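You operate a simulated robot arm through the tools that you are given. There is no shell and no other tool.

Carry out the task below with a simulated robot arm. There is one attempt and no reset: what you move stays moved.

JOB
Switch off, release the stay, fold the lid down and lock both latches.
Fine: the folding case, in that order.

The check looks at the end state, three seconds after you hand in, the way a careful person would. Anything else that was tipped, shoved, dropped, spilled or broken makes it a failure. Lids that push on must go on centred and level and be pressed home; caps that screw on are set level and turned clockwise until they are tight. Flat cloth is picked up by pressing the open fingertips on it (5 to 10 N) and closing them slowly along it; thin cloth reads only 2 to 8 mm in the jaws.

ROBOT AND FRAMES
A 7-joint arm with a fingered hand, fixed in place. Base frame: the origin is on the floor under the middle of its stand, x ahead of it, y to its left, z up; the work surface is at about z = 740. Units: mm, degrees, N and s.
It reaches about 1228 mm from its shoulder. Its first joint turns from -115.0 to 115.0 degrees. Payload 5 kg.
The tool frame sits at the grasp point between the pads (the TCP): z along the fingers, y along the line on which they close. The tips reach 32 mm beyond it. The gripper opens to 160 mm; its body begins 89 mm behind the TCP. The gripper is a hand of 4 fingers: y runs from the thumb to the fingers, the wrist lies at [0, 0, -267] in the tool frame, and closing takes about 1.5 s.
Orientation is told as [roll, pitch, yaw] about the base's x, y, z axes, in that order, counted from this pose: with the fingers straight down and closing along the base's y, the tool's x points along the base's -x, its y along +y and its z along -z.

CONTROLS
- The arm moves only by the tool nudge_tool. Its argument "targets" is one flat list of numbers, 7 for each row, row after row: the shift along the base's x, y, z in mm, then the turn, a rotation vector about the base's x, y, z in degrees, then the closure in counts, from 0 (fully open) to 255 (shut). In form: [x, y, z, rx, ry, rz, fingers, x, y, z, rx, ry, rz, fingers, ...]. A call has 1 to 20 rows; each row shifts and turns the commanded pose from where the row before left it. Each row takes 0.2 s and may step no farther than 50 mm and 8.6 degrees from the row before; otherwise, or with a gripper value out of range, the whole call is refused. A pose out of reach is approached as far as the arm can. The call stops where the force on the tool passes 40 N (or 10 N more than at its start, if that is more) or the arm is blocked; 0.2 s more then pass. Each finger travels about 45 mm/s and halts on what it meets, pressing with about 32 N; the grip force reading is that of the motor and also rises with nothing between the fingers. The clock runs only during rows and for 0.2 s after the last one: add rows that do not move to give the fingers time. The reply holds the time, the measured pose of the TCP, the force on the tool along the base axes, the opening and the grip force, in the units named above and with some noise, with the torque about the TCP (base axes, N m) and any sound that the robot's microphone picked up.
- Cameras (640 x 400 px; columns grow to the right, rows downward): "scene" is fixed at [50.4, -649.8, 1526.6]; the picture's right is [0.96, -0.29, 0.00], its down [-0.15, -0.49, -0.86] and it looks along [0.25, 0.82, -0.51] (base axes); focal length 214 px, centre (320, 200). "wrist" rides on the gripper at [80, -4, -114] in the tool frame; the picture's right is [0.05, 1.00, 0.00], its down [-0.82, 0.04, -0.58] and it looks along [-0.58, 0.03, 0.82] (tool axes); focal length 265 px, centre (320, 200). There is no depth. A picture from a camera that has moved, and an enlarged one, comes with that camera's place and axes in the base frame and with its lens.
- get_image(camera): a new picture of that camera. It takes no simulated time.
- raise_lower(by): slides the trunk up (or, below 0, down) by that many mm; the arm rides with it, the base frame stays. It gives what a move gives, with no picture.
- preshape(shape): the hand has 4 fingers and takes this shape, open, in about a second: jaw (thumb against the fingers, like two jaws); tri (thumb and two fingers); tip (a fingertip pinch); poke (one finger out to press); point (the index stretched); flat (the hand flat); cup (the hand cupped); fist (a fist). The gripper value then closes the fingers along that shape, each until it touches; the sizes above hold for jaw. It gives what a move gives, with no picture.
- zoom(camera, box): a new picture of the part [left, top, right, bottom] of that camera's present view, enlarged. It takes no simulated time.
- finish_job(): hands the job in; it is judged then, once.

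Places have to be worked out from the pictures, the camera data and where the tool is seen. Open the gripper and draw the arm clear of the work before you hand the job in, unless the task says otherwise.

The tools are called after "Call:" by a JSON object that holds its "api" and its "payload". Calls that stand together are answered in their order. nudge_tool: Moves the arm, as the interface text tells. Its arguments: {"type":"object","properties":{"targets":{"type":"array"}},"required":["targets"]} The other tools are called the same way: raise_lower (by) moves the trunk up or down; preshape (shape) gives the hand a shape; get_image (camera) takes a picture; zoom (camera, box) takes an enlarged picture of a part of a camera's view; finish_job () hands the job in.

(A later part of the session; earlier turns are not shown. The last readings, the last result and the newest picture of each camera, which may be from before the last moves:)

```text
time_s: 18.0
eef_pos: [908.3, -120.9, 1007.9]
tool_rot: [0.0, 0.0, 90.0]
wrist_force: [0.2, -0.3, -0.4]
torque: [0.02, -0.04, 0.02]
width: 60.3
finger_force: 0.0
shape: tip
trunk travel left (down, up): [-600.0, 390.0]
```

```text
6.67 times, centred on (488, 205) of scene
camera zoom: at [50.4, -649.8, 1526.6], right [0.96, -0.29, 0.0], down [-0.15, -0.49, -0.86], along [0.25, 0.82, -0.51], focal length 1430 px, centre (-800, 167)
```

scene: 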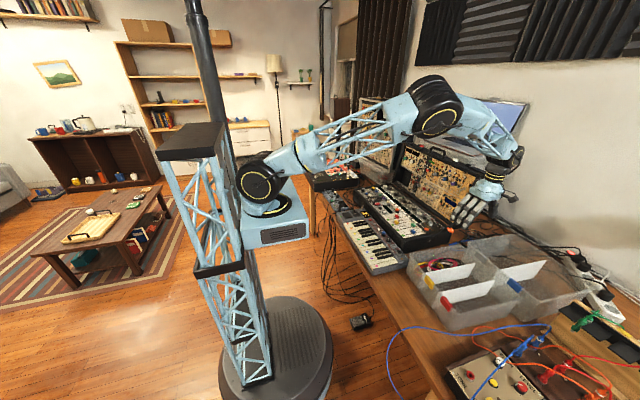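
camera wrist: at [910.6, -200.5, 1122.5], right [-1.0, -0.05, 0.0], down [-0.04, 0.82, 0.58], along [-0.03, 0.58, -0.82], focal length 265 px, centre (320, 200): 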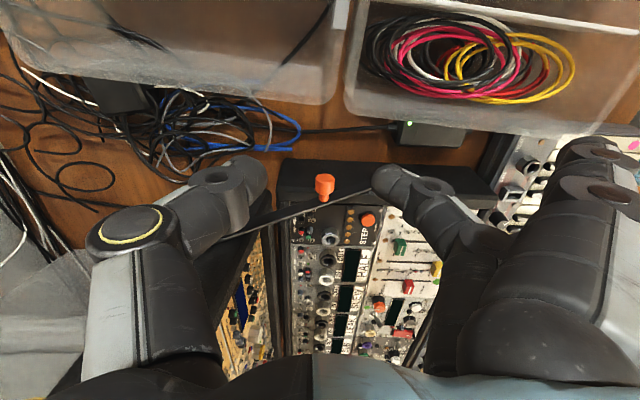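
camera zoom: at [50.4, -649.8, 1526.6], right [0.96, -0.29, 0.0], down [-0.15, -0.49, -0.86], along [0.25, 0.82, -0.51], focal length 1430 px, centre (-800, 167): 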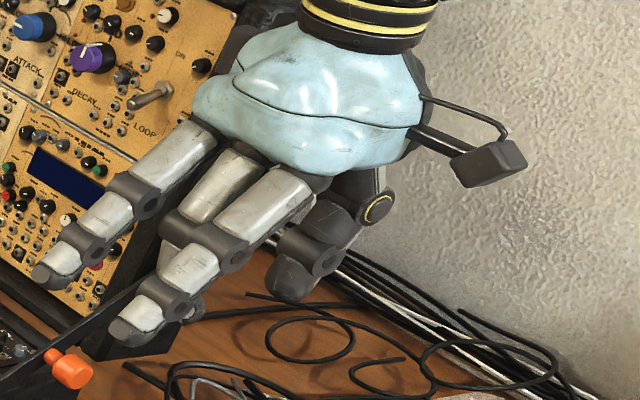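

The two outer fingers stay well clear (tips about 110 mm to -x), so a fingers-down pinch along x works. I tilt 20° so the hand leans away from the case, and come to about 90 mm above the knob to check alignment.

Call:
{"api": "nudge_tool", "payload": {"targets": [-1, 15, -10, 6.7, 0, 0, 160, -1, 15, -12, 6.7, 0, 0, 160, -1, 15, -13, 6.6, 0, 0, 160, -2, 15, -13, 0, 0, 0, 160]}}

Call:
{"api": "get_image", "payload": {"camera": "wrist"}}

Call:
{"api": "zoom", "payload": {"camera": "scene", "box": [430, 165, 500, 235]}}

```text
time_s: 19.0
eef_pos: [902.0, -61.9, 960.5]
tool_rot: [0.0, -20.0, 89.9]
wrist_force: [1.1, -1.1, -0.4]
torque: [0.04, 0.0, -0.05]
width: 60.5
finger_force: 0.1
shape: tip
trunk travel left (down, up): [-600.0, 390.0]
```

```text
taken
camera wrist: at [905.6, -174.5, 1040.5], right [-1.0, -0.05, -0.02], down [-0.04, 0.57, 0.82], along [-0.03, 0.82, -0.57], focal length 265 px, centre (320, 200)
```

wrist: 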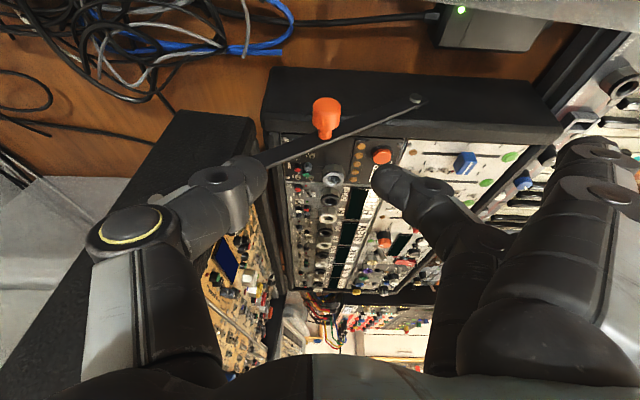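

```text
5.71 times, centred on (465, 200) of scene
camera zoom: at [50.4, -649.8, 1526.6], right [0.96, -0.29, 0.0], down [-0.15, -0.49, -0.86], along [0.25, 0.82, -0.51], focal length 1226 px, centre (-509, 200)
```

zoom: 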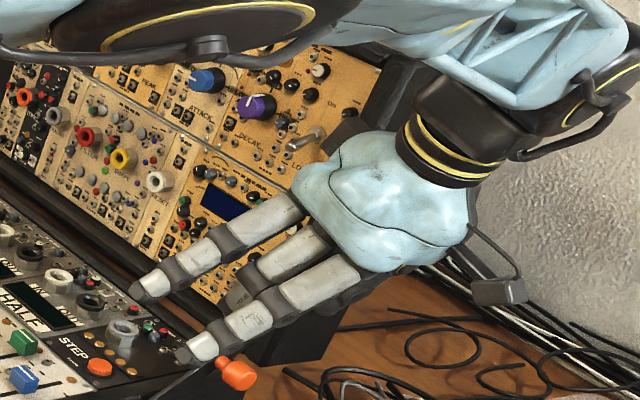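

The knob reads (898, -43, 866) from this view. I go down 55 mm in small steps, moving toward it, and check again.

Call:
{"api": "nudge_tool", "payload": {"targets": [-1, 3, -18, 0, 0, 0, 160, -1, 3, -18, 0, 0, 0, 160, -1, 4, -19, 0, 0, 0, 160]}}

Call:
{"api": "get_image", "payload": {"camera": "wrist"}}

Call:
{"api": "zoom", "payload": {"camera": "scene", "box": [425, 185, 485, 235]}}

```text
time_s: 19.8
eef_pos: [898.4, -51.5, 904.0]
tool_rot: [-0.1, -20.0, 90.0]
wrist_force: [0.5, -0.4, 0.7]
torque: [0.01, 0.05, 0.01]
width: 60.4
finger_force: 0.1
shape: tip
trunk travel left (down, up): [-600.0, 390.0]
```

```text
taken
camera wrist: at [901.9, -164.1, 985.0], right [-1.0, -0.05, -0.02], down [-0.04, 0.57, 0.82], along [-0.03, 0.82, -0.57], focal length 265 px, centre (320, 200)
```

wrist: 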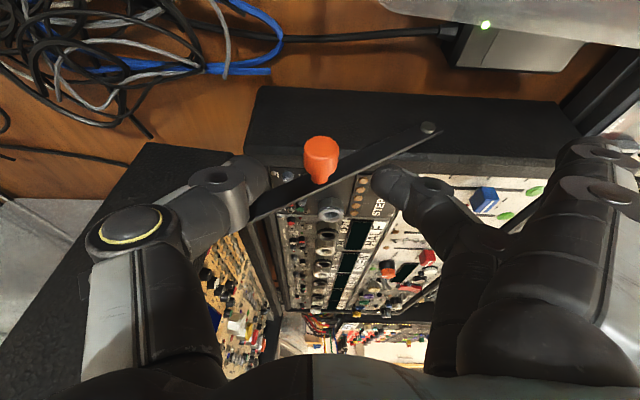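

```text
8.00 times, centred on (455, 210) of scene
camera zoom: at [50.4, -649.8, 1526.6], right [0.96, -0.29, 0.0], down [-0.15, -0.49, -0.86], along [0.25, 0.82, -0.51], focal length 1716 px, centre (-760, 120)
```

zoom: 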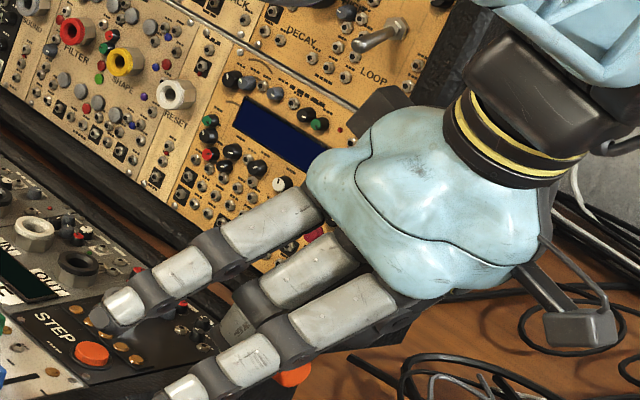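

The knob is centred between the pads, reading (897, -43, 866). I go down the last 31 mm and 4.5 mm in y, then look before closing.

Call:
{"api": "nudge_tool", "payload": {"targets": [0, 1, -8, 0, 0, 0, 160, -1, 1, -8, 0, 0, 0, 160, 0, 1, -8, 0, 0, 0, 160, 0, 1.5, -7, 0, 0, 0, 160]}}

Call:
{"api": "get_image", "payload": {"camera": "wrist"}}

Call:
{"api": "zoom", "payload": {"camera": "scene", "box": [425, 185, 485, 235]}}

```text
time_s: 20.8
eef_pos: [896.9, -47.5, 874.4]
tool_rot: [0.0, -20.0, 90.1]
wrist_force: [-0.3, -0.7, 0.2]
torque: [0.03, -0.01, 0.05]
width: 60.3
finger_force: 0.1
shape: tip
trunk travel left (down, up): [-600.0, 390.0]
```

```text
taken
camera wrist: at [900.9, -159.9, 954.2], right [-1.0, -0.05, -0.02], down [-0.04, 0.57, 0.82], along [-0.03, 0.82, -0.57], focal length 265 px, centre (320, 200)
```

wrist: 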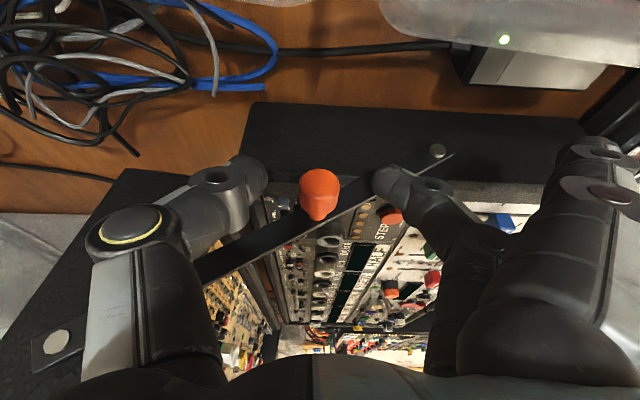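

```text
8.00 times, centred on (455, 210) of scene
camera zoom: at [50.4, -649.8, 1526.6], right [0.96, -0.29, 0.0], down [-0.15, -0.49, -0.86], along [0.25, 0.82, -0.51], focal length 1716 px, centre (-760, 120)
```

zoom: 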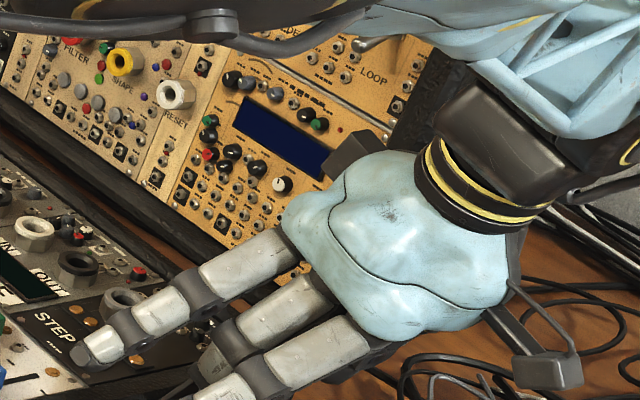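

The knob head is right between thumb and fingertip. I close the pinch on it.

Call:
{"api": "nudge_tool", "payload": {"targets": [0, 0, 0, 0, 0, 0, 200, 0, 0, 0, 0, 0, 0, 230, 0, 0, 0, 0, 0, 0, 255, 0, 0, 0, 0, 0, 0, 255, 0, 0, 0, 0, 0, 0, 255]}}

Call:
{"api": "get_image", "payload": {"camera": "wrist"}}

```text
time_s: 22.0
eef_pos: [897.6, -46.9, 873.3]
tool_rot: [0.0, -20.0, 90.0]
wrist_force: [0.6, 0.3, -8.7]
torque: [-0.04, 0.08, 0.02]
width: 7.4
finger_force: 32.3
shape: tip
trunk travel left (down, up): [-600.0, 390.0]
```

```text
taken
camera wrist: at [901.1, -159.6, 953.1], right [-1.0, -0.05, -0.02], down [-0.04, 0.57, 0.82], along [-0.03, 0.82, -0.57], focal length 265 px, centre (320, 200)
```

wrist: 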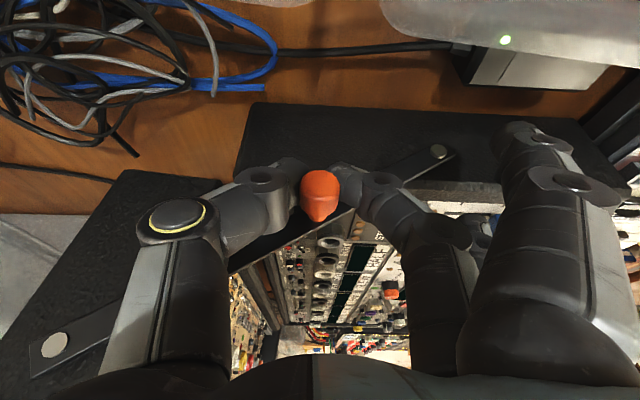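

Grip force is 32 N on the knob, with the pads slightly below its centre. I zoom in to see the contact.

Call:
{"api": "zoom", "payload": {"camera": "wrist", "box": [240, 130, 400, 240]}}

Call:
{"api": "zoom", "payload": {"camera": "scene", "box": [425, 190, 473, 230]}}

```text
3.64 times, centred on (320, 185) of wrist
camera zoom: at [901.1, -159.6, 953.1], right [-1.0, -0.05, -0.02], down [-0.04, 0.57, 0.82], along [-0.03, 0.82, -0.57], focal length 965 px, centre (320, 254)
```

zoom: 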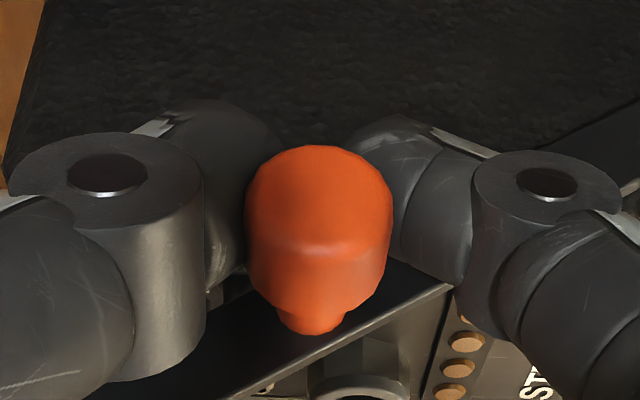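

```text
10.00 times, centred on (449, 210) of scene
camera zoom: at [50.4, -649.8, 1526.6], right [0.96, -0.29, 0.0], down [-0.15, -0.49, -0.86], along [0.25, 0.82, -0.51], focal length 2145 px, centre (-970, 100)
```

zoom: 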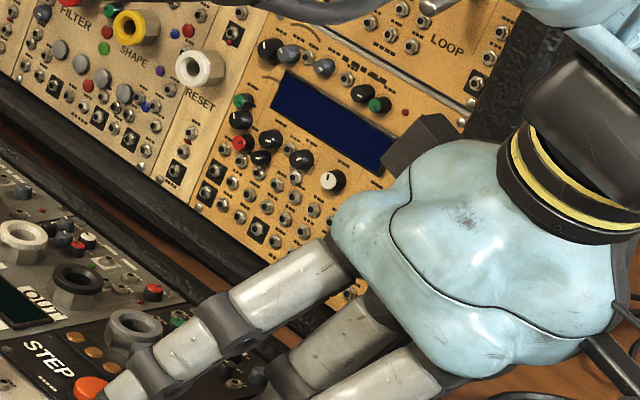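

The fingertips hold the head from both sides. I pull it straight out along -y in small steps, watching force and sound.

Call:
{"api": "nudge_tool", "payload": {"targets": [0, -2, 0, 0, 0, 0, 255, 0, -2, 0, 0, 0, 0, 255, 0, -2, 0, 0, 0, 0, 255, 0, -2, 0, 0, 0, 0, 255, 0, -2, 0, 0, 0, 0, 255]}}

Call:
{"api": "get_image", "payload": {"camera": "wrist"}}

Call:
{"api": "get_image", "payload": {"camera": "scene"}}

```text
time_s: 23.2
eef_pos: [898.1, -52.7, 871.0]
tool_rot: [0.2, -20.4, 89.9]
wrist_force: [8.5, 17.4, -16.5]
torque: [0.09, -0.06, -0.04]
width: 3.8
finger_force: 32.6
shape: tip
trunk travel left (down, up): [-600.0, 390.0]
stopped in row 5: the force on the tool passed its limit at 41 N (the readings are from after the stop); the commanded pose is now the measured one
```

```text
taken
camera wrist: at [901.5, -166.4, 949.9], right [-1.0, -0.05, -0.01], down [-0.04, 0.56, 0.82], along [-0.03, 0.82, -0.57], focal length 265 px, centre (320, 200)
```

wrist: 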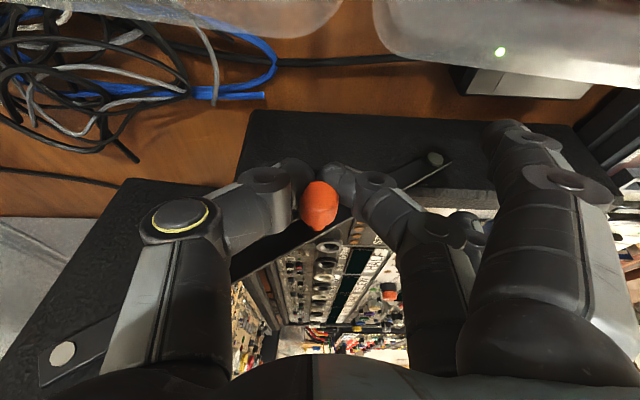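

```text
taken
```

scene: 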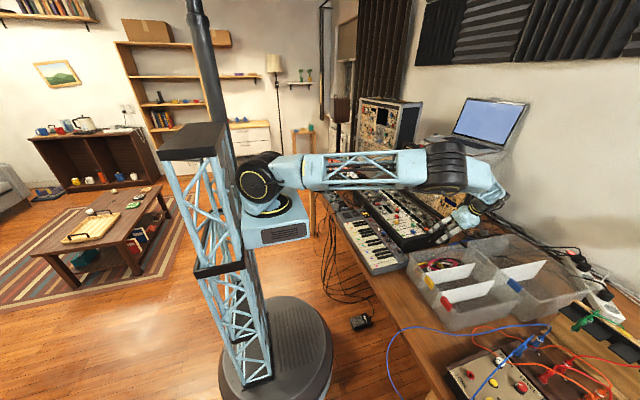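

The pads were below the knob's middle and slid under it (41 N, width 3.8), so no release. I open the pinch, raise the hand about 12 mm so the pads sit level with the knob, and grip again.

Call:
{"api": "nudge_tool", "payload": {"targets": [0, 0, 0, 0, 0, 0, 200, 0, 0, 0, 0, 0, 0, 170, 0, 0, 0, 0, 0, 0, 170, 0, 2, 6, 0, 0, 0, 170, 0, 2, 7, 0, 0, 0, 170]}}

Call:
{"api": "zoom", "payload": {"camera": "wrist", "box": [220, 110, 420, 250]}}

```text
time_s: 24.4
eef_pos: [896.4, -52.8, 885.8]
tool_rot: [0.1, -20.0, 89.9]
wrist_force: [-0.5, -0.2, -0.9]
torque: [0.0, -0.03, -0.02]
width: 52.8
finger_force: 0.1
shape: tip
trunk travel left (down, up): [-600.0, 390.0]
```

```text
2.86 times, centred on (320, 180) of wrist
camera zoom: at [900.1, -165.9, 965.9], right [-1.0, -0.05, -0.02], down [-0.04, 0.57, 0.82], along [-0.03, 0.82, -0.57], focal length 758 px, centre (320, 257)
```

zoom: 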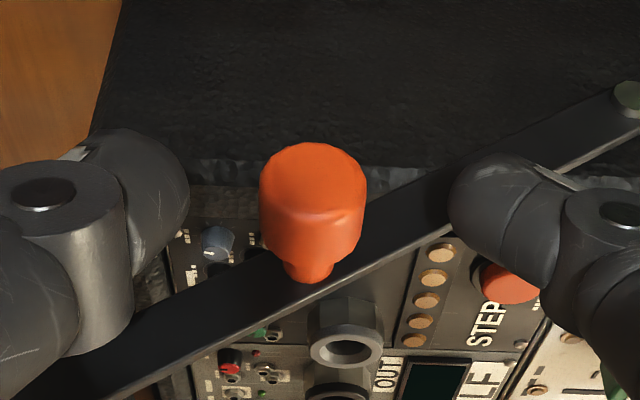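

The knob is still at (897, -43, 868), midway between the tips. I move in 4 mm toward the case and close again.

Call:
{"api": "nudge_tool", "payload": {"targets": [0, 2, 0, 0, 0, 0, 170, 0.5, 2, 0, 0, 0, 0, 170, 0, 0, 0, 0, 0, 0, 200, 0, 0, 0, 0, 0, 0, 230, 0, 0, 0, 0, 0, 0, 255, 0, 0, 0, 0, 0, 0, 255, 0, 0, 0, 0, 0, 0, 255]}}

Call:
{"api": "zoom", "payload": {"camera": "wrist", "box": [220, 110, 420, 250]}}

```text
time_s: 26.1
eef_pos: [896.9, -47.8, 885.2]
tool_rot: [0.2, -20.1, 89.9]
wrist_force: [1.5, 1.2, -2.8]
torque: [-0.02, -0.06, 0.0]
width: 15.9
finger_force: 31.5
shape: tip
trunk travel left (down, up): [-600.0, 390.0]
```

```text
2.86 times, centred on (320, 180) of wrist
camera zoom: at [900.9, -161.4, 965.4], right [-1.0, -0.05, -0.01], down [-0.04, 0.57, 0.82], along [-0.03, 0.82, -0.57], focal length 758 px, centre (320, 257)
```

zoom: 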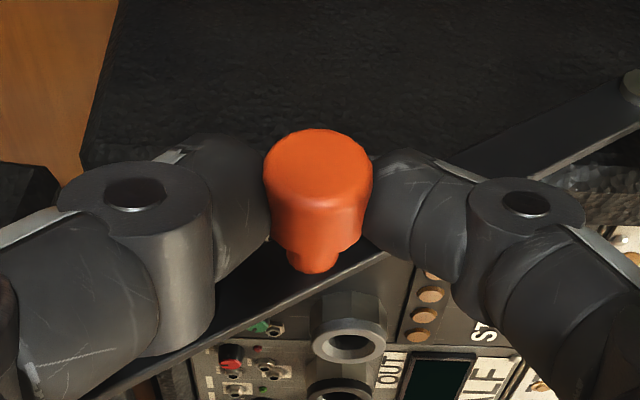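

Now the pads sit well on the knob (width 15.9, small side load). I pull along -y again in small steps.

Call:
{"api": "nudge_tool", "payload": {"targets": [0, -2, 0, 0, 0, 0, 255, 0, -2, 0, 0, 0, 0, 255, 0, -2, 0, 0, 0, 0, 255, 0, -2, 0, 0, 0, 0, 255, 0, -2, 0, 0, 0, 0, 255, 0, -2, 0, 0, 0, 0, 255]}}

Call:
{"api": "get_image", "payload": {"camera": "wrist"}}

```text
time_s: 27.4
eef_pos: [898.1, -58.0, 887.0]
tool_rot: [0.2, -20.0, 90.0]
wrist_force: [-0.4, 35.1, -1.1]
torque: [0.69, -0.03, 0.03]
width: 14.6
finger_force: 31.9
shape: tip
trunk travel left (down, up): [-600.0, 390.0]
```

```text
taken
camera wrist: at [901.2, -170.9, 965.9], right [-1.0, -0.05, -0.01], down [-0.04, 0.57, 0.82], along [-0.03, 0.82, -0.57], focal length 265 px, centre (320, 200)
```

wrist: 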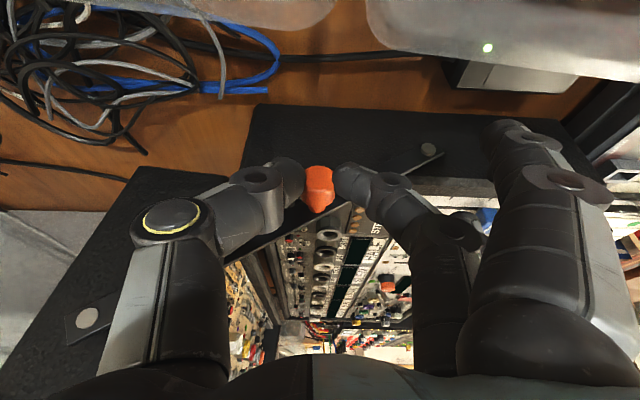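

Pull is at 35 N with 10 mm of travel; I zoom in to see whether the knob moved with the fingers.

Call:
{"api": "zoom", "payload": {"camera": "wrist", "box": [220, 110, 420, 250]}}

Call:
{"api": "zoom", "payload": {"camera": "scene", "box": [400, 170, 500, 240]}}

```text
2.86 times, centred on (320, 180) of wrist
camera zoom: at [901.2, -170.9, 965.9], right [-1.0, -0.05, -0.01], down [-0.04, 0.57, 0.82], along [-0.03, 0.82, -0.57], focal length 758 px, centre (320, 257)
```

zoom: 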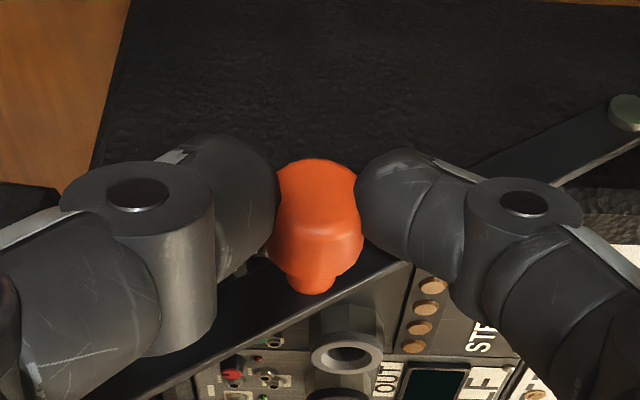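

```text
5.71 times, centred on (450, 205) of scene
camera zoom: at [50.4, -649.8, 1526.6], right [0.96, -0.29, 0.0], down [-0.15, -0.49, -0.86], along [0.25, 0.82, -0.51], focal length 1226 px, centre (-423, 171)
```

zoom: 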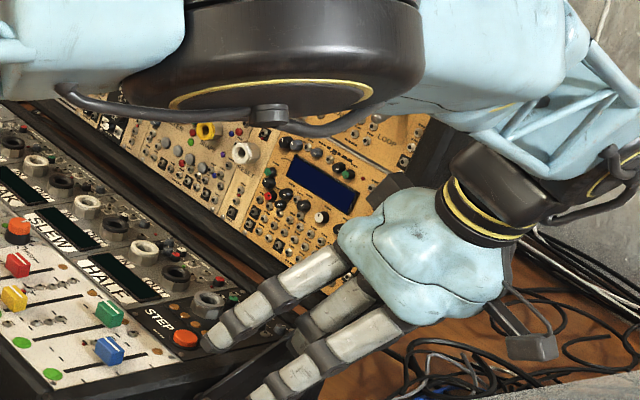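

The knob did not move at all under a 35 N pull; the fingers slid outward on it. With the grip still on, I now push it inward (+y) gently to test whether it is a push release.

Call:
{"api": "nudge_tool", "payload": {"targets": [0, 2, 0, 0, 0, 0, 255, 0, 2, 0, 0, 0, 0, 255, 0, 2, 0, 0, 0, 0, 255, 0, 2, 0, 0, 0, 0, 255]}}

Call:
{"api": "zoom", "payload": {"camera": "wrist", "box": [220, 110, 420, 250]}}

```text
time_s: 28.4
eef_pos: [898.7, -56.3, 885.9]
tool_rot: [0.0, -20.0, 89.9]
wrist_force: [-0.7, -0.5, -0.3]
torque: [-0.03, -0.03, -0.01]
width: 14.8
finger_force: 32.4
shape: tip
trunk travel left (down, up): [-600.0, 390.0]
```

```text
2.86 times, centred on (320, 180) of wrist
camera zoom: at [900.8, -169.3, 966.2], right [-1.0, -0.05, -0.02], down [-0.04, 0.57, 0.82], along [-0.03, 0.82, -0.57], focal length 758 px, centre (320, 257)
```

zoom: 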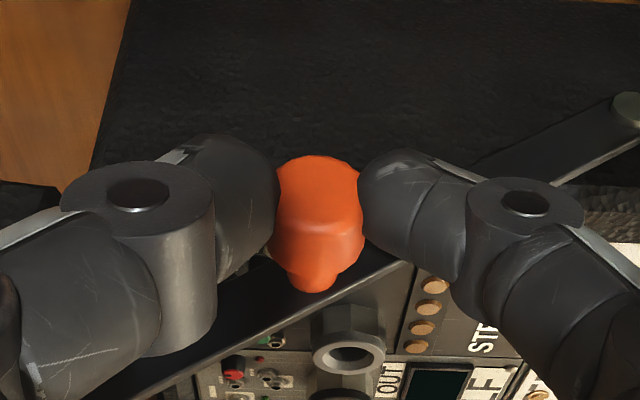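

The tool is now unloaded but has hardly moved, so I let it settle one moment and read again.

Call:
{"api": "nudge_tool", "payload": {"targets": [0, 0, 0, 0, 0, 0, 255, 0, 0, 0, 0, 0, 0, 255]}}

```text
time_s: 29.1
eef_pos: [897.4, -54.8, 885.0]
tool_rot: [0.2, -20.0, 89.8]
wrist_force: [-1.1, -15.7, -0.6]
torque: [-0.29, -0.05, 0.01]
width: 15.1
finger_force: 31.7
shape: tip
trunk travel left (down, up): [-600.0, 390.0]
```

The grip holds and the push builds to 16 N; I continue the inward push a little further, still well under the limit.

Call:
{"api": "nudge_tool", "payload": {"targets": [0, 2, 0, 0, 0, 0, 255, 0, 2, 0, 0, 0, 0, 255, 0, 1, 0, 0, 0, 0, 255, 0, 0, 0, 0, 0, 0, 255, 0, 0, 0, 0, 0, 0, 255]}}

Call:
{"api": "zoom", "payload": {"camera": "wrist", "box": [220, 110, 420, 250]}}

```text
time_s: 29.8
eef_pos: [899.1, -55.0, 886.0]
tool_rot: [0.1, -19.6, 89.7]
wrist_force: [-2.9, -23.0, -1.7]
torque: [-0.4, 0.06, 0.04]
width: 14.7
finger_force: 32.2
shape: tip
trunk travel left (down, up): [-600.0, 390.0]
stopped in row 3: the force on the tool passed its limit at 42 N (the readings are from after the stop); the commanded pose is now the measured one
```

```text
2.86 times, centred on (320, 180) of wrist
camera zoom: at [901.0, -167.8, 966.4], right [-1.0, -0.05, -0.02], down [-0.04, 0.57, 0.82], along [-0.03, 0.82, -0.58], focal length 758 px, centre (320, 257)
```

zoom: 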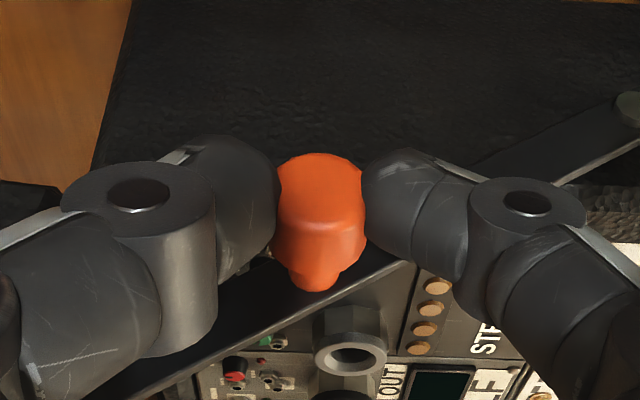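

Neither a 35 N pull nor a 42 N push moves it. Before trying anything else I look closely at both ends of the bar.

Call:
{"api": "zoom", "payload": {"camera": "wrist", "box": [20, 260, 160, 390]}}

Call:
{"api": "zoom", "payload": {"camera": "wrist", "box": [370, 110, 470, 200]}}

Call:
{"api": "zoom", "payload": {"camera": "scene", "box": [425, 190, 473, 230]}}

```text
3.08 times, centred on (90, 325) of wrist
camera zoom: at [901.0, -167.8, 966.4], right [-1.0, -0.05, -0.02], down [-0.04, 0.57, 0.82], along [-0.03, 0.82, -0.58], focal length 817 px, centre (1028, -185)
```

zoom: 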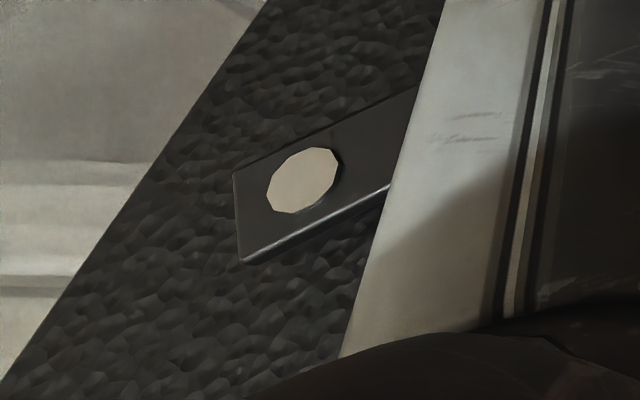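

```text
4.44 times, centred on (420, 155) of wrist
camera zoom: at [901.0, -167.8, 966.4], right [-1.0, -0.05, -0.02], down [-0.04, 0.57, 0.82], along [-0.03, 0.82, -0.58], focal length 1180 px, centre (-124, 400)
```

zoom: 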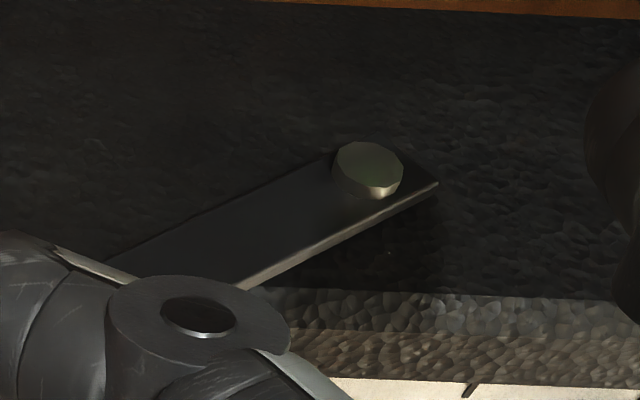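

```text
10.00 times, centred on (449, 210) of scene
camera zoom: at [50.4, -649.8, 1526.6], right [0.96, -0.29, 0.0], down [-0.15, -0.49, -0.86], along [0.25, 0.82, -0.51], focal length 2145 px, centre (-970, 100)
```

zoom: 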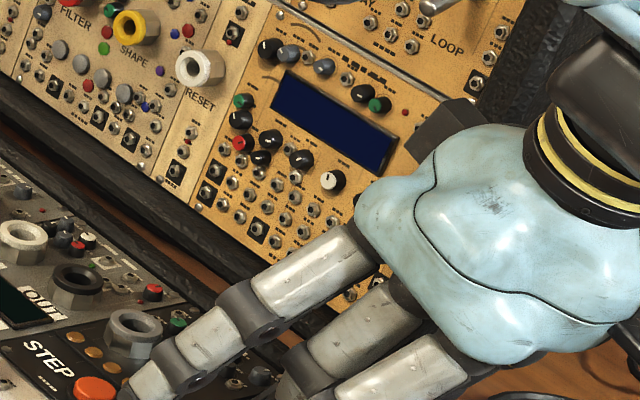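

The bar is riveted flush to the lid, but its base end hangs on a protruding stud on the case wall, so it probably lifts off that stud. I open, drop 12 mm and regrip so the tips hook under the knob, ready to lift it.

Call:
{"api": "nudge_tool", "payload": {"targets": [0, 0, 0, 0, 0, 0, 200, 0, 0, 0, 0, 0, 0, 160, 0, 0, 0, 0, 0, 0, 160, 0, 3, -4, 0, 0, 0, 160, -1, 3, -4, 0, 0, 0, 160, 0, 1, -4, 0, 0, 0, 160, 0, 0, 0, 0, 0, 0, 160]}}

Call:
{"api": "zoom", "payload": {"camera": "wrist", "box": [220, 110, 420, 250]}}

```text
time_s: 31.4
eef_pos: [897.6, -43.3, 873.5]
tool_rot: [0.1, -19.9, 90.0]
wrist_force: [0.1, -0.1, -0.3]
torque: [-0.02, 0.01, 0.03]
width: 58.8
finger_force: 0.1
shape: tip
trunk travel left (down, up): [-600.0, 390.0]
```

```text
2.86 times, centred on (320, 180) of wrist
camera zoom: at [900.7, -156.5, 954.0], right [-1.0, -0.05, -0.02], down [-0.04, 0.57, 0.82], along [-0.03, 0.82, -0.57], focal length 758 px, centre (320, 257)
```

zoom: 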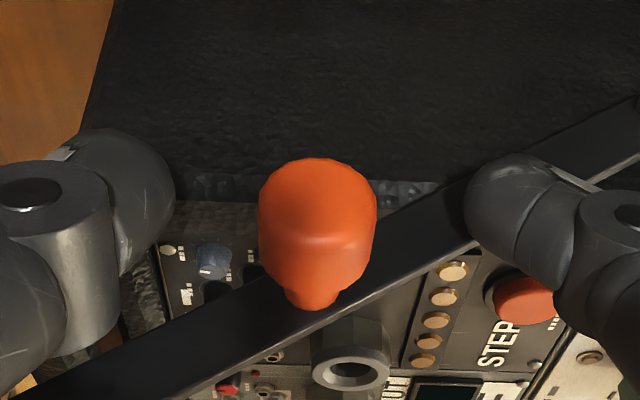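

I back off 3 mm from the bar so the tips don't touch it, then close under the knob.

Call:
{"api": "nudge_tool", "payload": {"targets": [0, -3, 0, 0, 0, 0, 160, 0, 0, 0, 0, 0, 0, 200, 0, 0, 0, 0, 0, 0, 230, 0, 0, 0, 0, 0, 0, 255, 0, 0, 0, 0, 0, 0, 255, 0, 0, 0, 0, 0, 0, 255]}}

```text
time_s: 32.8
eef_pos: [899.3, -45.9, 873.3]
tool_rot: [0.3, -19.9, 89.9]
wrist_force: [1.7, 1.5, -8.3]
torque: [-0.02, 0.01, 0.05]
width: 7.0
finger_force: 31.8
shape: tip
trunk travel left (down, up): [-600.0, 390.0]
```

Hooked under the knob again (width 7). Now I lift it perpendicular to the bar, up and slightly toward -x, in small steps.

Call:
{"api": "nudge_tool", "payload": {"targets": [-1, 0, 1.7, 0, 0, 0, 255, -1, 0, 1.7, 0, 0, 0, 255, -1, 0, 1.7, 0, 0, 0, 255, -1, 0, 1.7, 0, 0, 0, 255, -1, 0, 1.7, 0, 0, 0, 255, 0, 0, 0, 0, 0, 0, 255]}}

Call:
{"api": "get_image", "payload": {"camera": "wrist"}}

```text
time_s: 33.8
eef_pos: [894.4, -45.9, 874.5]
tool_rot: [0.3, -19.7, 89.8]
wrist_force: [15.5, 1.7, -25.5]
torque: [-0.14, -0.15, -0.11]
width: 3.2
finger_force: 32.3
shape: tip
trunk travel left (down, up): [-600.0, 390.0]
stopped in row 4: the force on the tool passed its limit at 41 N (the readings are from after the stop); the commanded pose is now the measured one
```

```text
taken
camera wrist: at [897.9, -159.5, 955.4], right [-1.0, -0.05, -0.01], down [-0.04, 0.57, 0.82], along [-0.03, 0.82, -0.57], focal length 265 px, centre (320, 200)
```

wrist: 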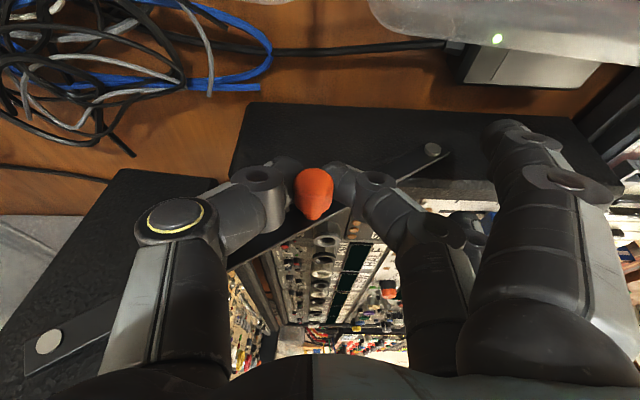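

Blocked at 41 N lifting too. I check whether the knob or bar shifted at all.

Call:
{"api": "zoom", "payload": {"camera": "wrist", "box": [220, 110, 460, 260]}}

Call:
{"api": "get_image", "payload": {"camera": "scene"}}

```text
2.67 times, centred on (340, 185) of wrist
camera zoom: at [897.9, -159.5, 955.4], right [-1.0, -0.05, -0.01], down [-0.04, 0.57, 0.82], along [-0.03, 0.82, -0.57], focal length 708 px, centre (267, 240)
```

zoom: 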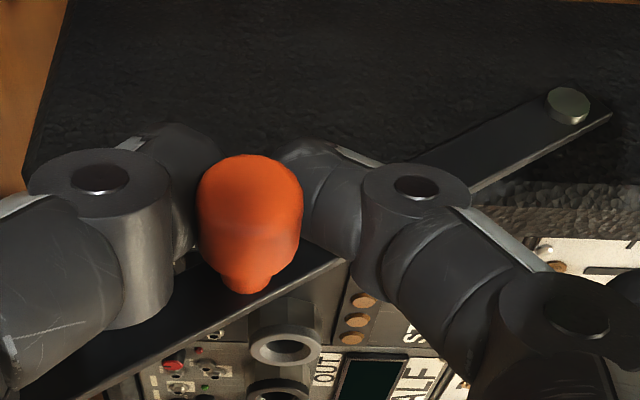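

```text
taken
```

scene: 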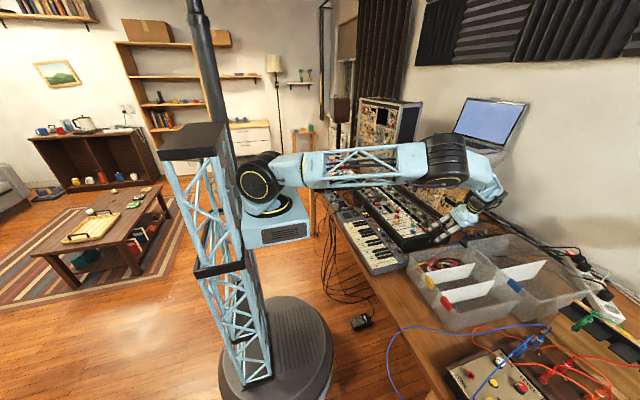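

Nothing has shifted. I relax the lift, then test the opposite direction (pushing the knob down, perpendicular to the bar) gently, in case the stay folds that way.

Call:
{"api": "nudge_tool", "payload": {"targets": [2, 0, -1.5, 0, 0, 0, 255, 1.5, 0, -1.5, 0, 0, 0, 255, 0, 0, 0, 0, 0, 0, 255]}}

Call:
{"api": "nudge_tool", "payload": {"targets": [1, 0, -1.7, 0, 0, 0, 255, 1, 0, -1.7, 0, 0, 0, 255, 1, 0, -1.7, 0, 0, 0, 255, 0, 0, 0, 0, 0, 0, 255]}}

Call:
{"api": "zoom", "payload": {"camera": "wrist", "box": [220, 110, 460, 260]}}

```text
time_s: 34.6
eef_pos: [896.2, -46.7, 875.3]
tool_rot: [0.3, -19.8, 90.0]
wrist_force: [-1.1, 1.8, -19.1]
torque: [-0.1, 0.08, 0.05]
width: 3.6
finger_force: 31.9
shape: tip
trunk travel left (down, up): [-600.0, 390.0]
```

```text
time_s: 35.6
eef_pos: [900.4, -47.2, 870.0]
tool_rot: [0.2, -19.8, 89.9]
wrist_force: [-0.9, 3.0, -10.0]
torque: [-0.03, 0.01, 0.03]
width: 4.1
finger_force: 32.0
shape: tip
trunk travel left (down, up): [-600.0, 390.0]
```

```text
2.67 times, centred on (340, 185) of wrist
camera zoom: at [903.1, -159.1, 950.6], right [-1.0, -0.05, -0.01], down [-0.04, 0.57, 0.82], along [-0.03, 0.82, -0.57], focal length 708 px, centre (267, 240)
```

zoom: 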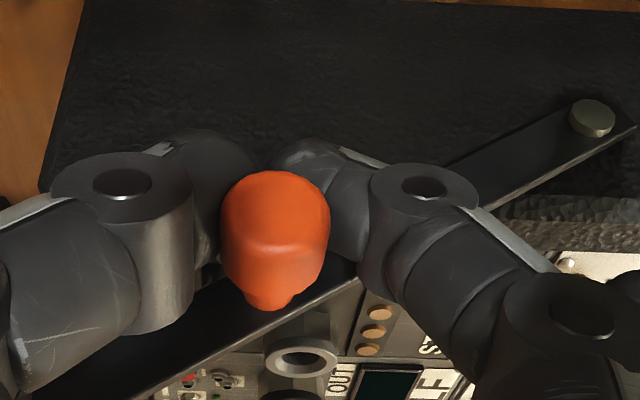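

The tips are slipping beneath the knob rather than holding it. I regrip centred on the head to test sliding it along the bar and twisting it.

Call:
{"api": "nudge_tool", "payload": {"targets": [0, 0, 0, 0, 0, 0, 200, 0, 0, 0, 0, 0, 0, 160, -1, 0, 4, 0, 0, 0, 160, -1, 1, 5, 0, 0, 0, 160, -1, 0, 6, 0, 0, 0, 160, 0, 0, 2, 0, 0, 0, 200, 0, 0, 0, 0, 0, 0, 230, 0, 0, 0, 0, 0, 0, 255, 0, 0, 0, 0, 0, 0, 255, 0, 0, 0, 0, 0, 0, 255]}}

Call:
{"api": "zoom", "payload": {"camera": "wrist", "box": [220, 110, 460, 260]}}

```text
time_s: 37.8
eef_pos: [896.3, -45.0, 887.6]
tool_rot: [0.1, -19.8, 89.9]
wrist_force: [0.3, 0.5, -2.5]
torque: [0.01, 0.0, 0.01]
width: 16.0
finger_force: 31.5
shape: tip
trunk travel left (down, up): [-600.0, 390.0]
```

```text
2.67 times, centred on (340, 185) of wrist
camera zoom: at [899.9, -158.6, 967.8], right [-1.0, -0.05, -0.01], down [-0.04, 0.57, 0.82], along [-0.03, 0.82, -0.57], focal length 708 px, centre (267, 240)
```

zoom: 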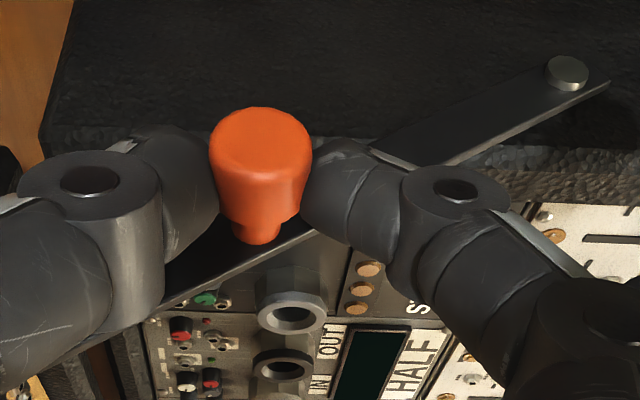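

Now the pads are deep on the head and centred. I repeat the outward pull from this better grip, in 1.5 mm steps.

Call:
{"api": "nudge_tool", "payload": {"targets": [0, -1.5, 0, 0, 0, 0, 255, 0, -1.5, 0, 0, 0, 0, 255, 0, -1.5, 0, 0, 0, 0, 255, 0, -1.5, 0, 0, 0, 0, 255]}}

Call:
{"api": "zoom", "payload": {"camera": "wrist", "box": [220, 110, 460, 260]}}

```text
time_s: 38.8
eef_pos: [895.5, -46.9, 888.7]
tool_rot: [0.2, -19.9, 90.2]
wrist_force: [0.1, 28.3, -3.3]
torque: [0.47, 0.01, 0.07]
width: 15.9
finger_force: 31.7
shape: tip
trunk travel left (down, up): [-600.0, 390.0]
```

```text
2.67 times, centred on (340, 185) of wrist
camera zoom: at [900.2, -159.9, 967.7], right [-1.0, -0.05, -0.01], down [-0.04, 0.57, 0.82], along [-0.03, 0.82, -0.57], focal length 708 px, centre (267, 240)
```

zoom: 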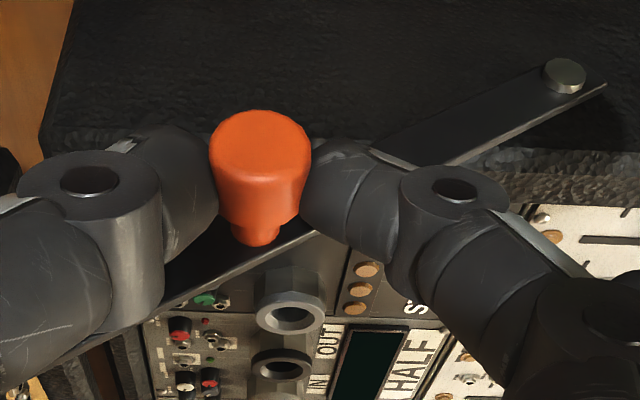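

At 28 N pull the knob still doesn't give. I relax that and test sliding it along the bar toward the stud end.

Call:
{"api": "nudge_tool", "payload": {"targets": [0, 3, 0, 0, 0, 0, 255, 0, 3, 0, 0, 0, 0, 255, 0, 0, 0, 0, 0, 0, 255, -1.3, 0, -0.8, 0, 0, 0, 255, -1.3, 0, -0.8, 0, 0, 0, 255, -1.3, 0, -0.8, 0, 0, 0, 255, -1.3, 0, -0.8, 0, 0, 0, 255]}}

Call:
{"api": "zoom", "payload": {"camera": "wrist", "box": [220, 110, 460, 260]}}

```text
time_s: 40.4
eef_pos: [893.1, -46.0, 885.3]
tool_rot: [0.0, -19.7, 89.9]
wrist_force: [20.8, 8.2, 13.5]
torque: [0.24, -0.7, -0.14]
width: 16.7
finger_force: 32.3
shape: tip
trunk travel left (down, up): [-600.0, 390.0]
```

```text
2.67 times, centred on (340, 185) of wrist
camera zoom: at [895.5, -159.0, 966.2], right [-1.0, -0.05, -0.02], down [-0.04, 0.57, 0.82], along [-0.03, 0.82, -0.57], focal length 708 px, centre (267, 240)
```

zoom: 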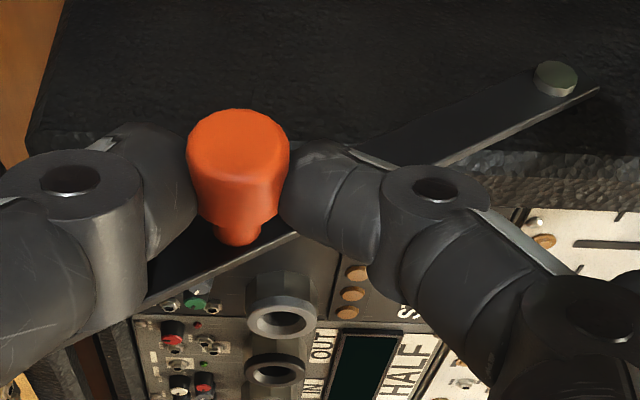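

Also rigid along the bar (25 N). I relax and test a twist of the knob about its own axis, with the pads kept at the knob.

Call:
{"api": "nudge_tool", "payload": {"targets": [2.6, 0, 1.6, 0, 0, 0, 255, 2.6, 0, 1.6, 0, 0, 0, 255, 0, 0, 0, 0, 0, 0, 255, 1.8, 0, 0, 0, 6, 0, 255, 1.8, 0, 0, 0, 6, 0, 255, 1.8, 0, 0.3, 0, 6, 0, 255, 0, 0, 0, 0, 0, 0, 255]}}

Call:
{"api": "zoom", "payload": {"camera": "wrist", "box": [220, 110, 460, 260]}}

```text
time_s: 42.0
eef_pos: [902.6, -46.3, 886.7]
tool_rot: [19.3, -18.7, 83.4]
wrist_force: [15.3, 1.6, -1.1]
torque: [0.03, -0.73, 0.07]
width: 14.8
finger_force: 31.5
shape: tip
trunk travel left (down, up): [-600.0, 390.0]
```

```text
2.67 times, centred on (340, 185) of wrist
camera zoom: at [930.5, -158.9, 962.4], right [-0.95, -0.05, 0.3], down [0.22, 0.57, 0.79], along [-0.21, 0.82, -0.54], focal length 708 px, centre (267, 240)
```

zoom: 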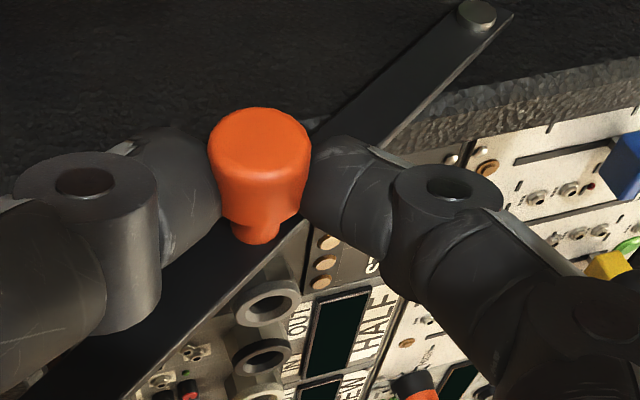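

The twist meets resistance (about 0.45 N·m) with no click. I untwist, and test the remaining direction properly: pressing the centred knob down, perpendicular to the bar.

Call:
{"api": "nudge_tool", "payload": {"targets": [-1.8, 0, 0, 0, -6, 0, 255, -1.8, 0, 0, 0, -6, 0, 255, -1.8, 0, -0.3, 0, -6, 0, 255, 0, 0, 0, 0, 0, 0, 255, 0.8, 0, -1.3, 0, 0, 0, 255, 0.8, 0, -1.3, 0, 0, 0, 255, 0.8, 0, -1.3, 0, 0, 0, 255, 0.8, 0, -1.3, 0, 0, 0, 255, 0, 0, 0, 0, 0, 0, 255]}}

Call:
{"api": "zoom", "payload": {"camera": "wrist", "box": [220, 110, 460, 260]}}

```text
time_s: 44.0
eef_pos: [897.7, -44.8, 882.9]
tool_rot: [0.1, -19.8, 89.9]
wrist_force: [-8.1, -1.0, -0.8]
torque: [-0.02, 0.43, -0.05]
width: 15.6
finger_force: 32.0
shape: tip
trunk travel left (down, up): [-600.0, 390.0]
```

```text
2.67 times, centred on (340, 185) of wrist
camera zoom: at [902.2, -158.9, 963.1], right [-1.0, -0.05, -0.01], down [-0.04, 0.57, 0.82], along [-0.03, 0.82, -0.57], focal length 708 px, centre (267, 240)
```

zoom: 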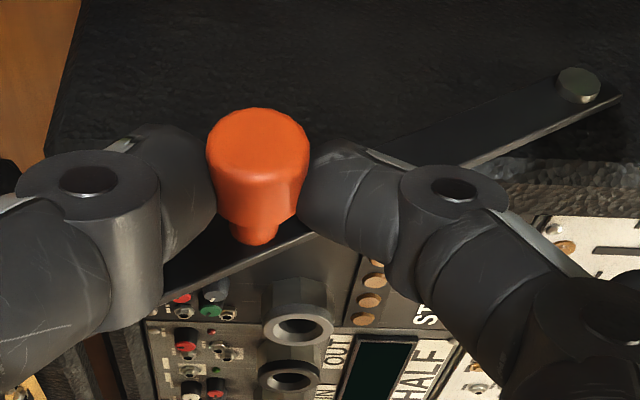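

The knob followed the hand down about 5 mm with almost no load, so this is the release direction. I continue pressing it down.

Call:
{"api": "nudge_tool", "payload": {"targets": [0.8, 0, -1.3, 0, 0, 0, 255, 0.8, 0, -1.3, 0, 0, 0, 255, 0.8, 0, -1.3, 0, 0, 0, 255, 0.8, 0, -1.3, 0, 0, 0, 255, 0, 0, 0, 0, 0, 0, 255]}}

Call:
{"api": "get_image", "payload": {"camera": "wrist"}}

Call:
{"api": "zoom", "payload": {"camera": "scene", "box": [340, 130, 500, 260]}}

```text
time_s: 45.2
eef_pos: [901.9, -44.4, 877.2]
tool_rot: [0.2, -19.8, 89.8]
wrist_force: [-11.3, -2.3, -1.0]
torque: [-0.02, 0.56, -0.03]
width: 15.9
finger_force: 31.7
shape: tip
trunk travel left (down, up): [-600.0, 390.0]
```

```text
taken
camera wrist: at [905.4, -158.8, 957.8], right [-1.0, -0.05, -0.01], down [-0.04, 0.57, 0.82], along [-0.03, 0.82, -0.57], focal length 265 px, centre (320, 200)
```

wrist: 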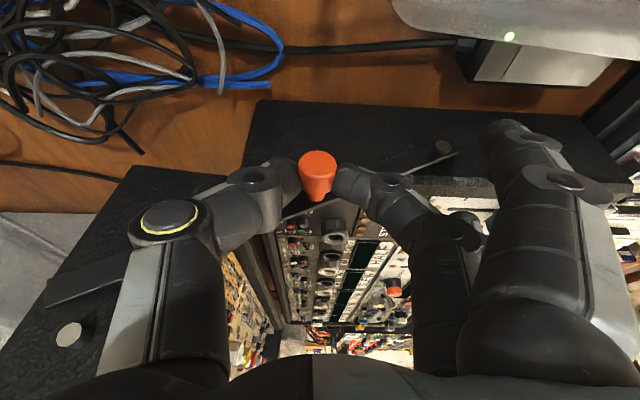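

```text
3.08 times, centred on (420, 195) of scene
camera zoom: at [50.4, -649.8, 1526.6], right [0.96, -0.29, 0.0], down [-0.15, -0.49, -0.86], along [0.25, 0.82, -0.51], focal length 660 px, centre (12, 215)
```

zoom: 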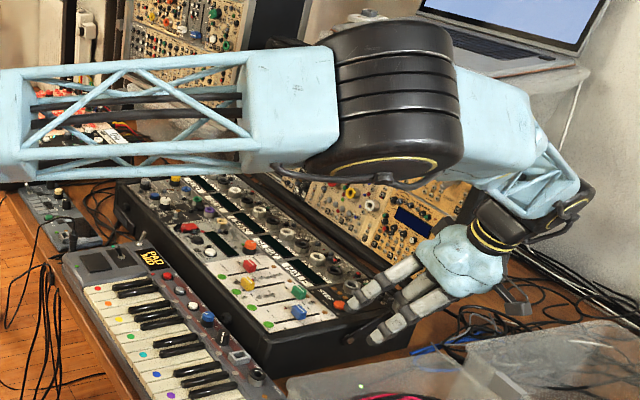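

The bar's far end has come off the lid pin: the stay is unhooking and swinging about its base stud. I zoom in to confirm.

Call:
{"api": "zoom", "payload": {"camera": "wrist", "box": [20, 250, 160, 390]}}

Call:
{"api": "zoom", "payload": {"camera": "wrist", "box": [220, 110, 480, 260]}}

```text
2.86 times, centred on (90, 320) of wrist
camera zoom: at [905.4, -158.8, 957.8], right [-1.0, -0.05, -0.01], down [-0.04, 0.57, 0.82], along [-0.03, 0.82, -0.57], focal length 758 px, centre (977, -143)
```

zoom: 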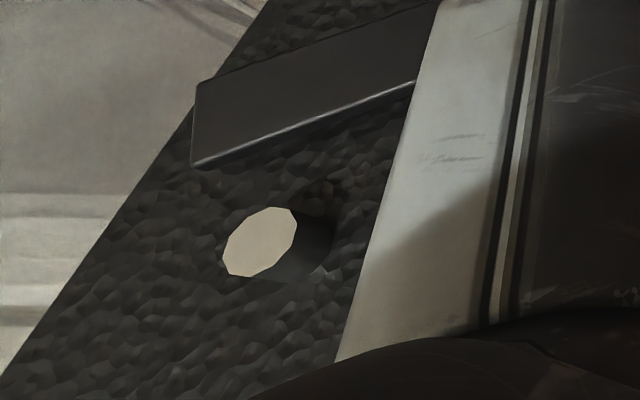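

```text
2.46 times, centred on (350, 185) of wrist
camera zoom: at [905.4, -158.8, 957.8], right [-1.0, -0.05, -0.01], down [-0.04, 0.57, 0.82], along [-0.03, 0.82, -0.57], focal length 653 px, centre (246, 237)
```

zoom: 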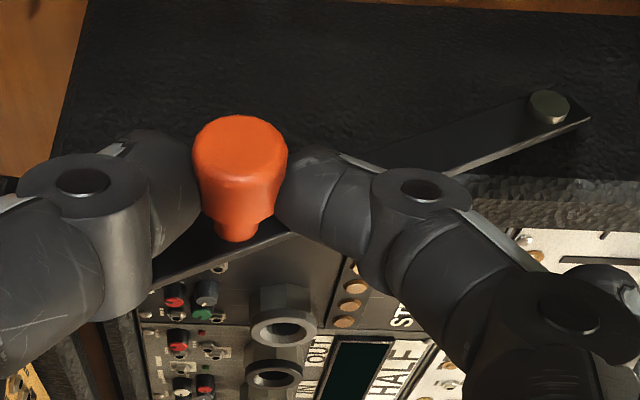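

Confirmed: the stay is off the lid pin and now swings about the base stud. I lower it along its arc another 25 mm, so it lies clear of the lid's path, watching forces.

Call:
{"api": "nudge_tool", "payload": {"targets": [2, 0, -4, 0, 0, 0, 255, 2, 0, -4, 0, 0, 0, 255, 2, 0, -5, 0, 0, 0, 255, 1.5, 0, -5, 0, 0, 0, 255, 1.5, 0, -5, 0, 0, 0, 255]}}

Call:
{"api": "get_image", "payload": {"camera": "wrist"}}

```text
time_s: 46.4
eef_pos: [911.3, -46.0, 854.3]
tool_rot: [0.1, -19.8, 90.0]
wrist_force: [-7.4, -2.1, -1.5]
torque: [-0.05, 0.31, 0.05]
width: 15.3
finger_force: 32.1
shape: tip
trunk travel left (down, up): [-600.0, 390.0]
```

```text
taken
camera wrist: at [915.0, -158.5, 934.4], right [-1.0, -0.05, -0.02], down [-0.04, 0.57, 0.82], along [-0.03, 0.82, -0.57], focal length 265 px, centre (320, 200)
```

wrist: 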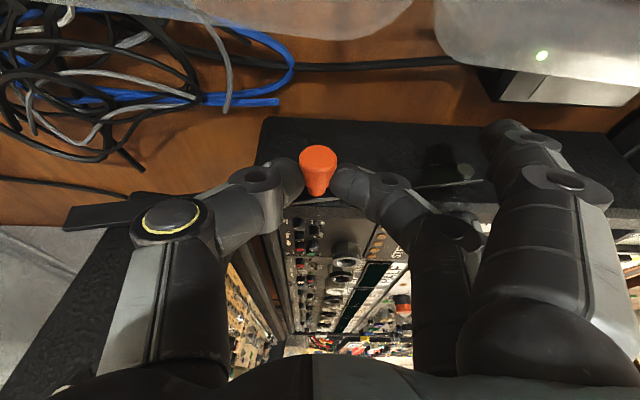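

The bar is now nearly flat and clear of the lid. I open the pinch and lift the hand away toward -y and up.

Call:
{"api": "nudge_tool", "payload": {"targets": [0, 0, 0, 0, 0, 0, 220, 0, 0, 0, 0, 0, 0, 190, 0, 0, 0, 0, 0, 0, 160, 0, 0, 0, 0, 0, 0, 160, 0, 0, 0, 0, 0, 0, 160, 0, -3, 12, 0, 0, 0, 160, 0, -5, 20, 0, 0, 0, 160, 0, -10, 30, 0, 0, 0, 160, 0, -15, 40, 0, 0, 0, 160]}}

Call:
{"api": "get_image", "payload": {"camera": "wrist"}}

```text
time_s: 48.4
eef_pos: [910.7, -78.2, 957.6]
tool_rot: [0.1, -19.8, 89.8]
wrist_force: [-0.5, 0.7, 0.3]
torque: [0.01, -0.02, 0.01]
width: 59.1
finger_force: 0.1
shape: tip
trunk travel left (down, up): [-600.0, 390.0]
```

```text
taken
camera wrist: at [914.7, -192.6, 1037.4], right [-1.0, -0.05, -0.01], down [-0.04, 0.57, 0.82], along [-0.03, 0.82, -0.57], focal length 265 px, centre (320, 200)
```

wrist: 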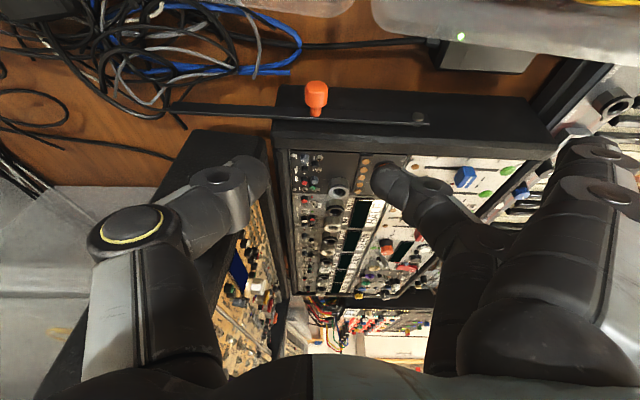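

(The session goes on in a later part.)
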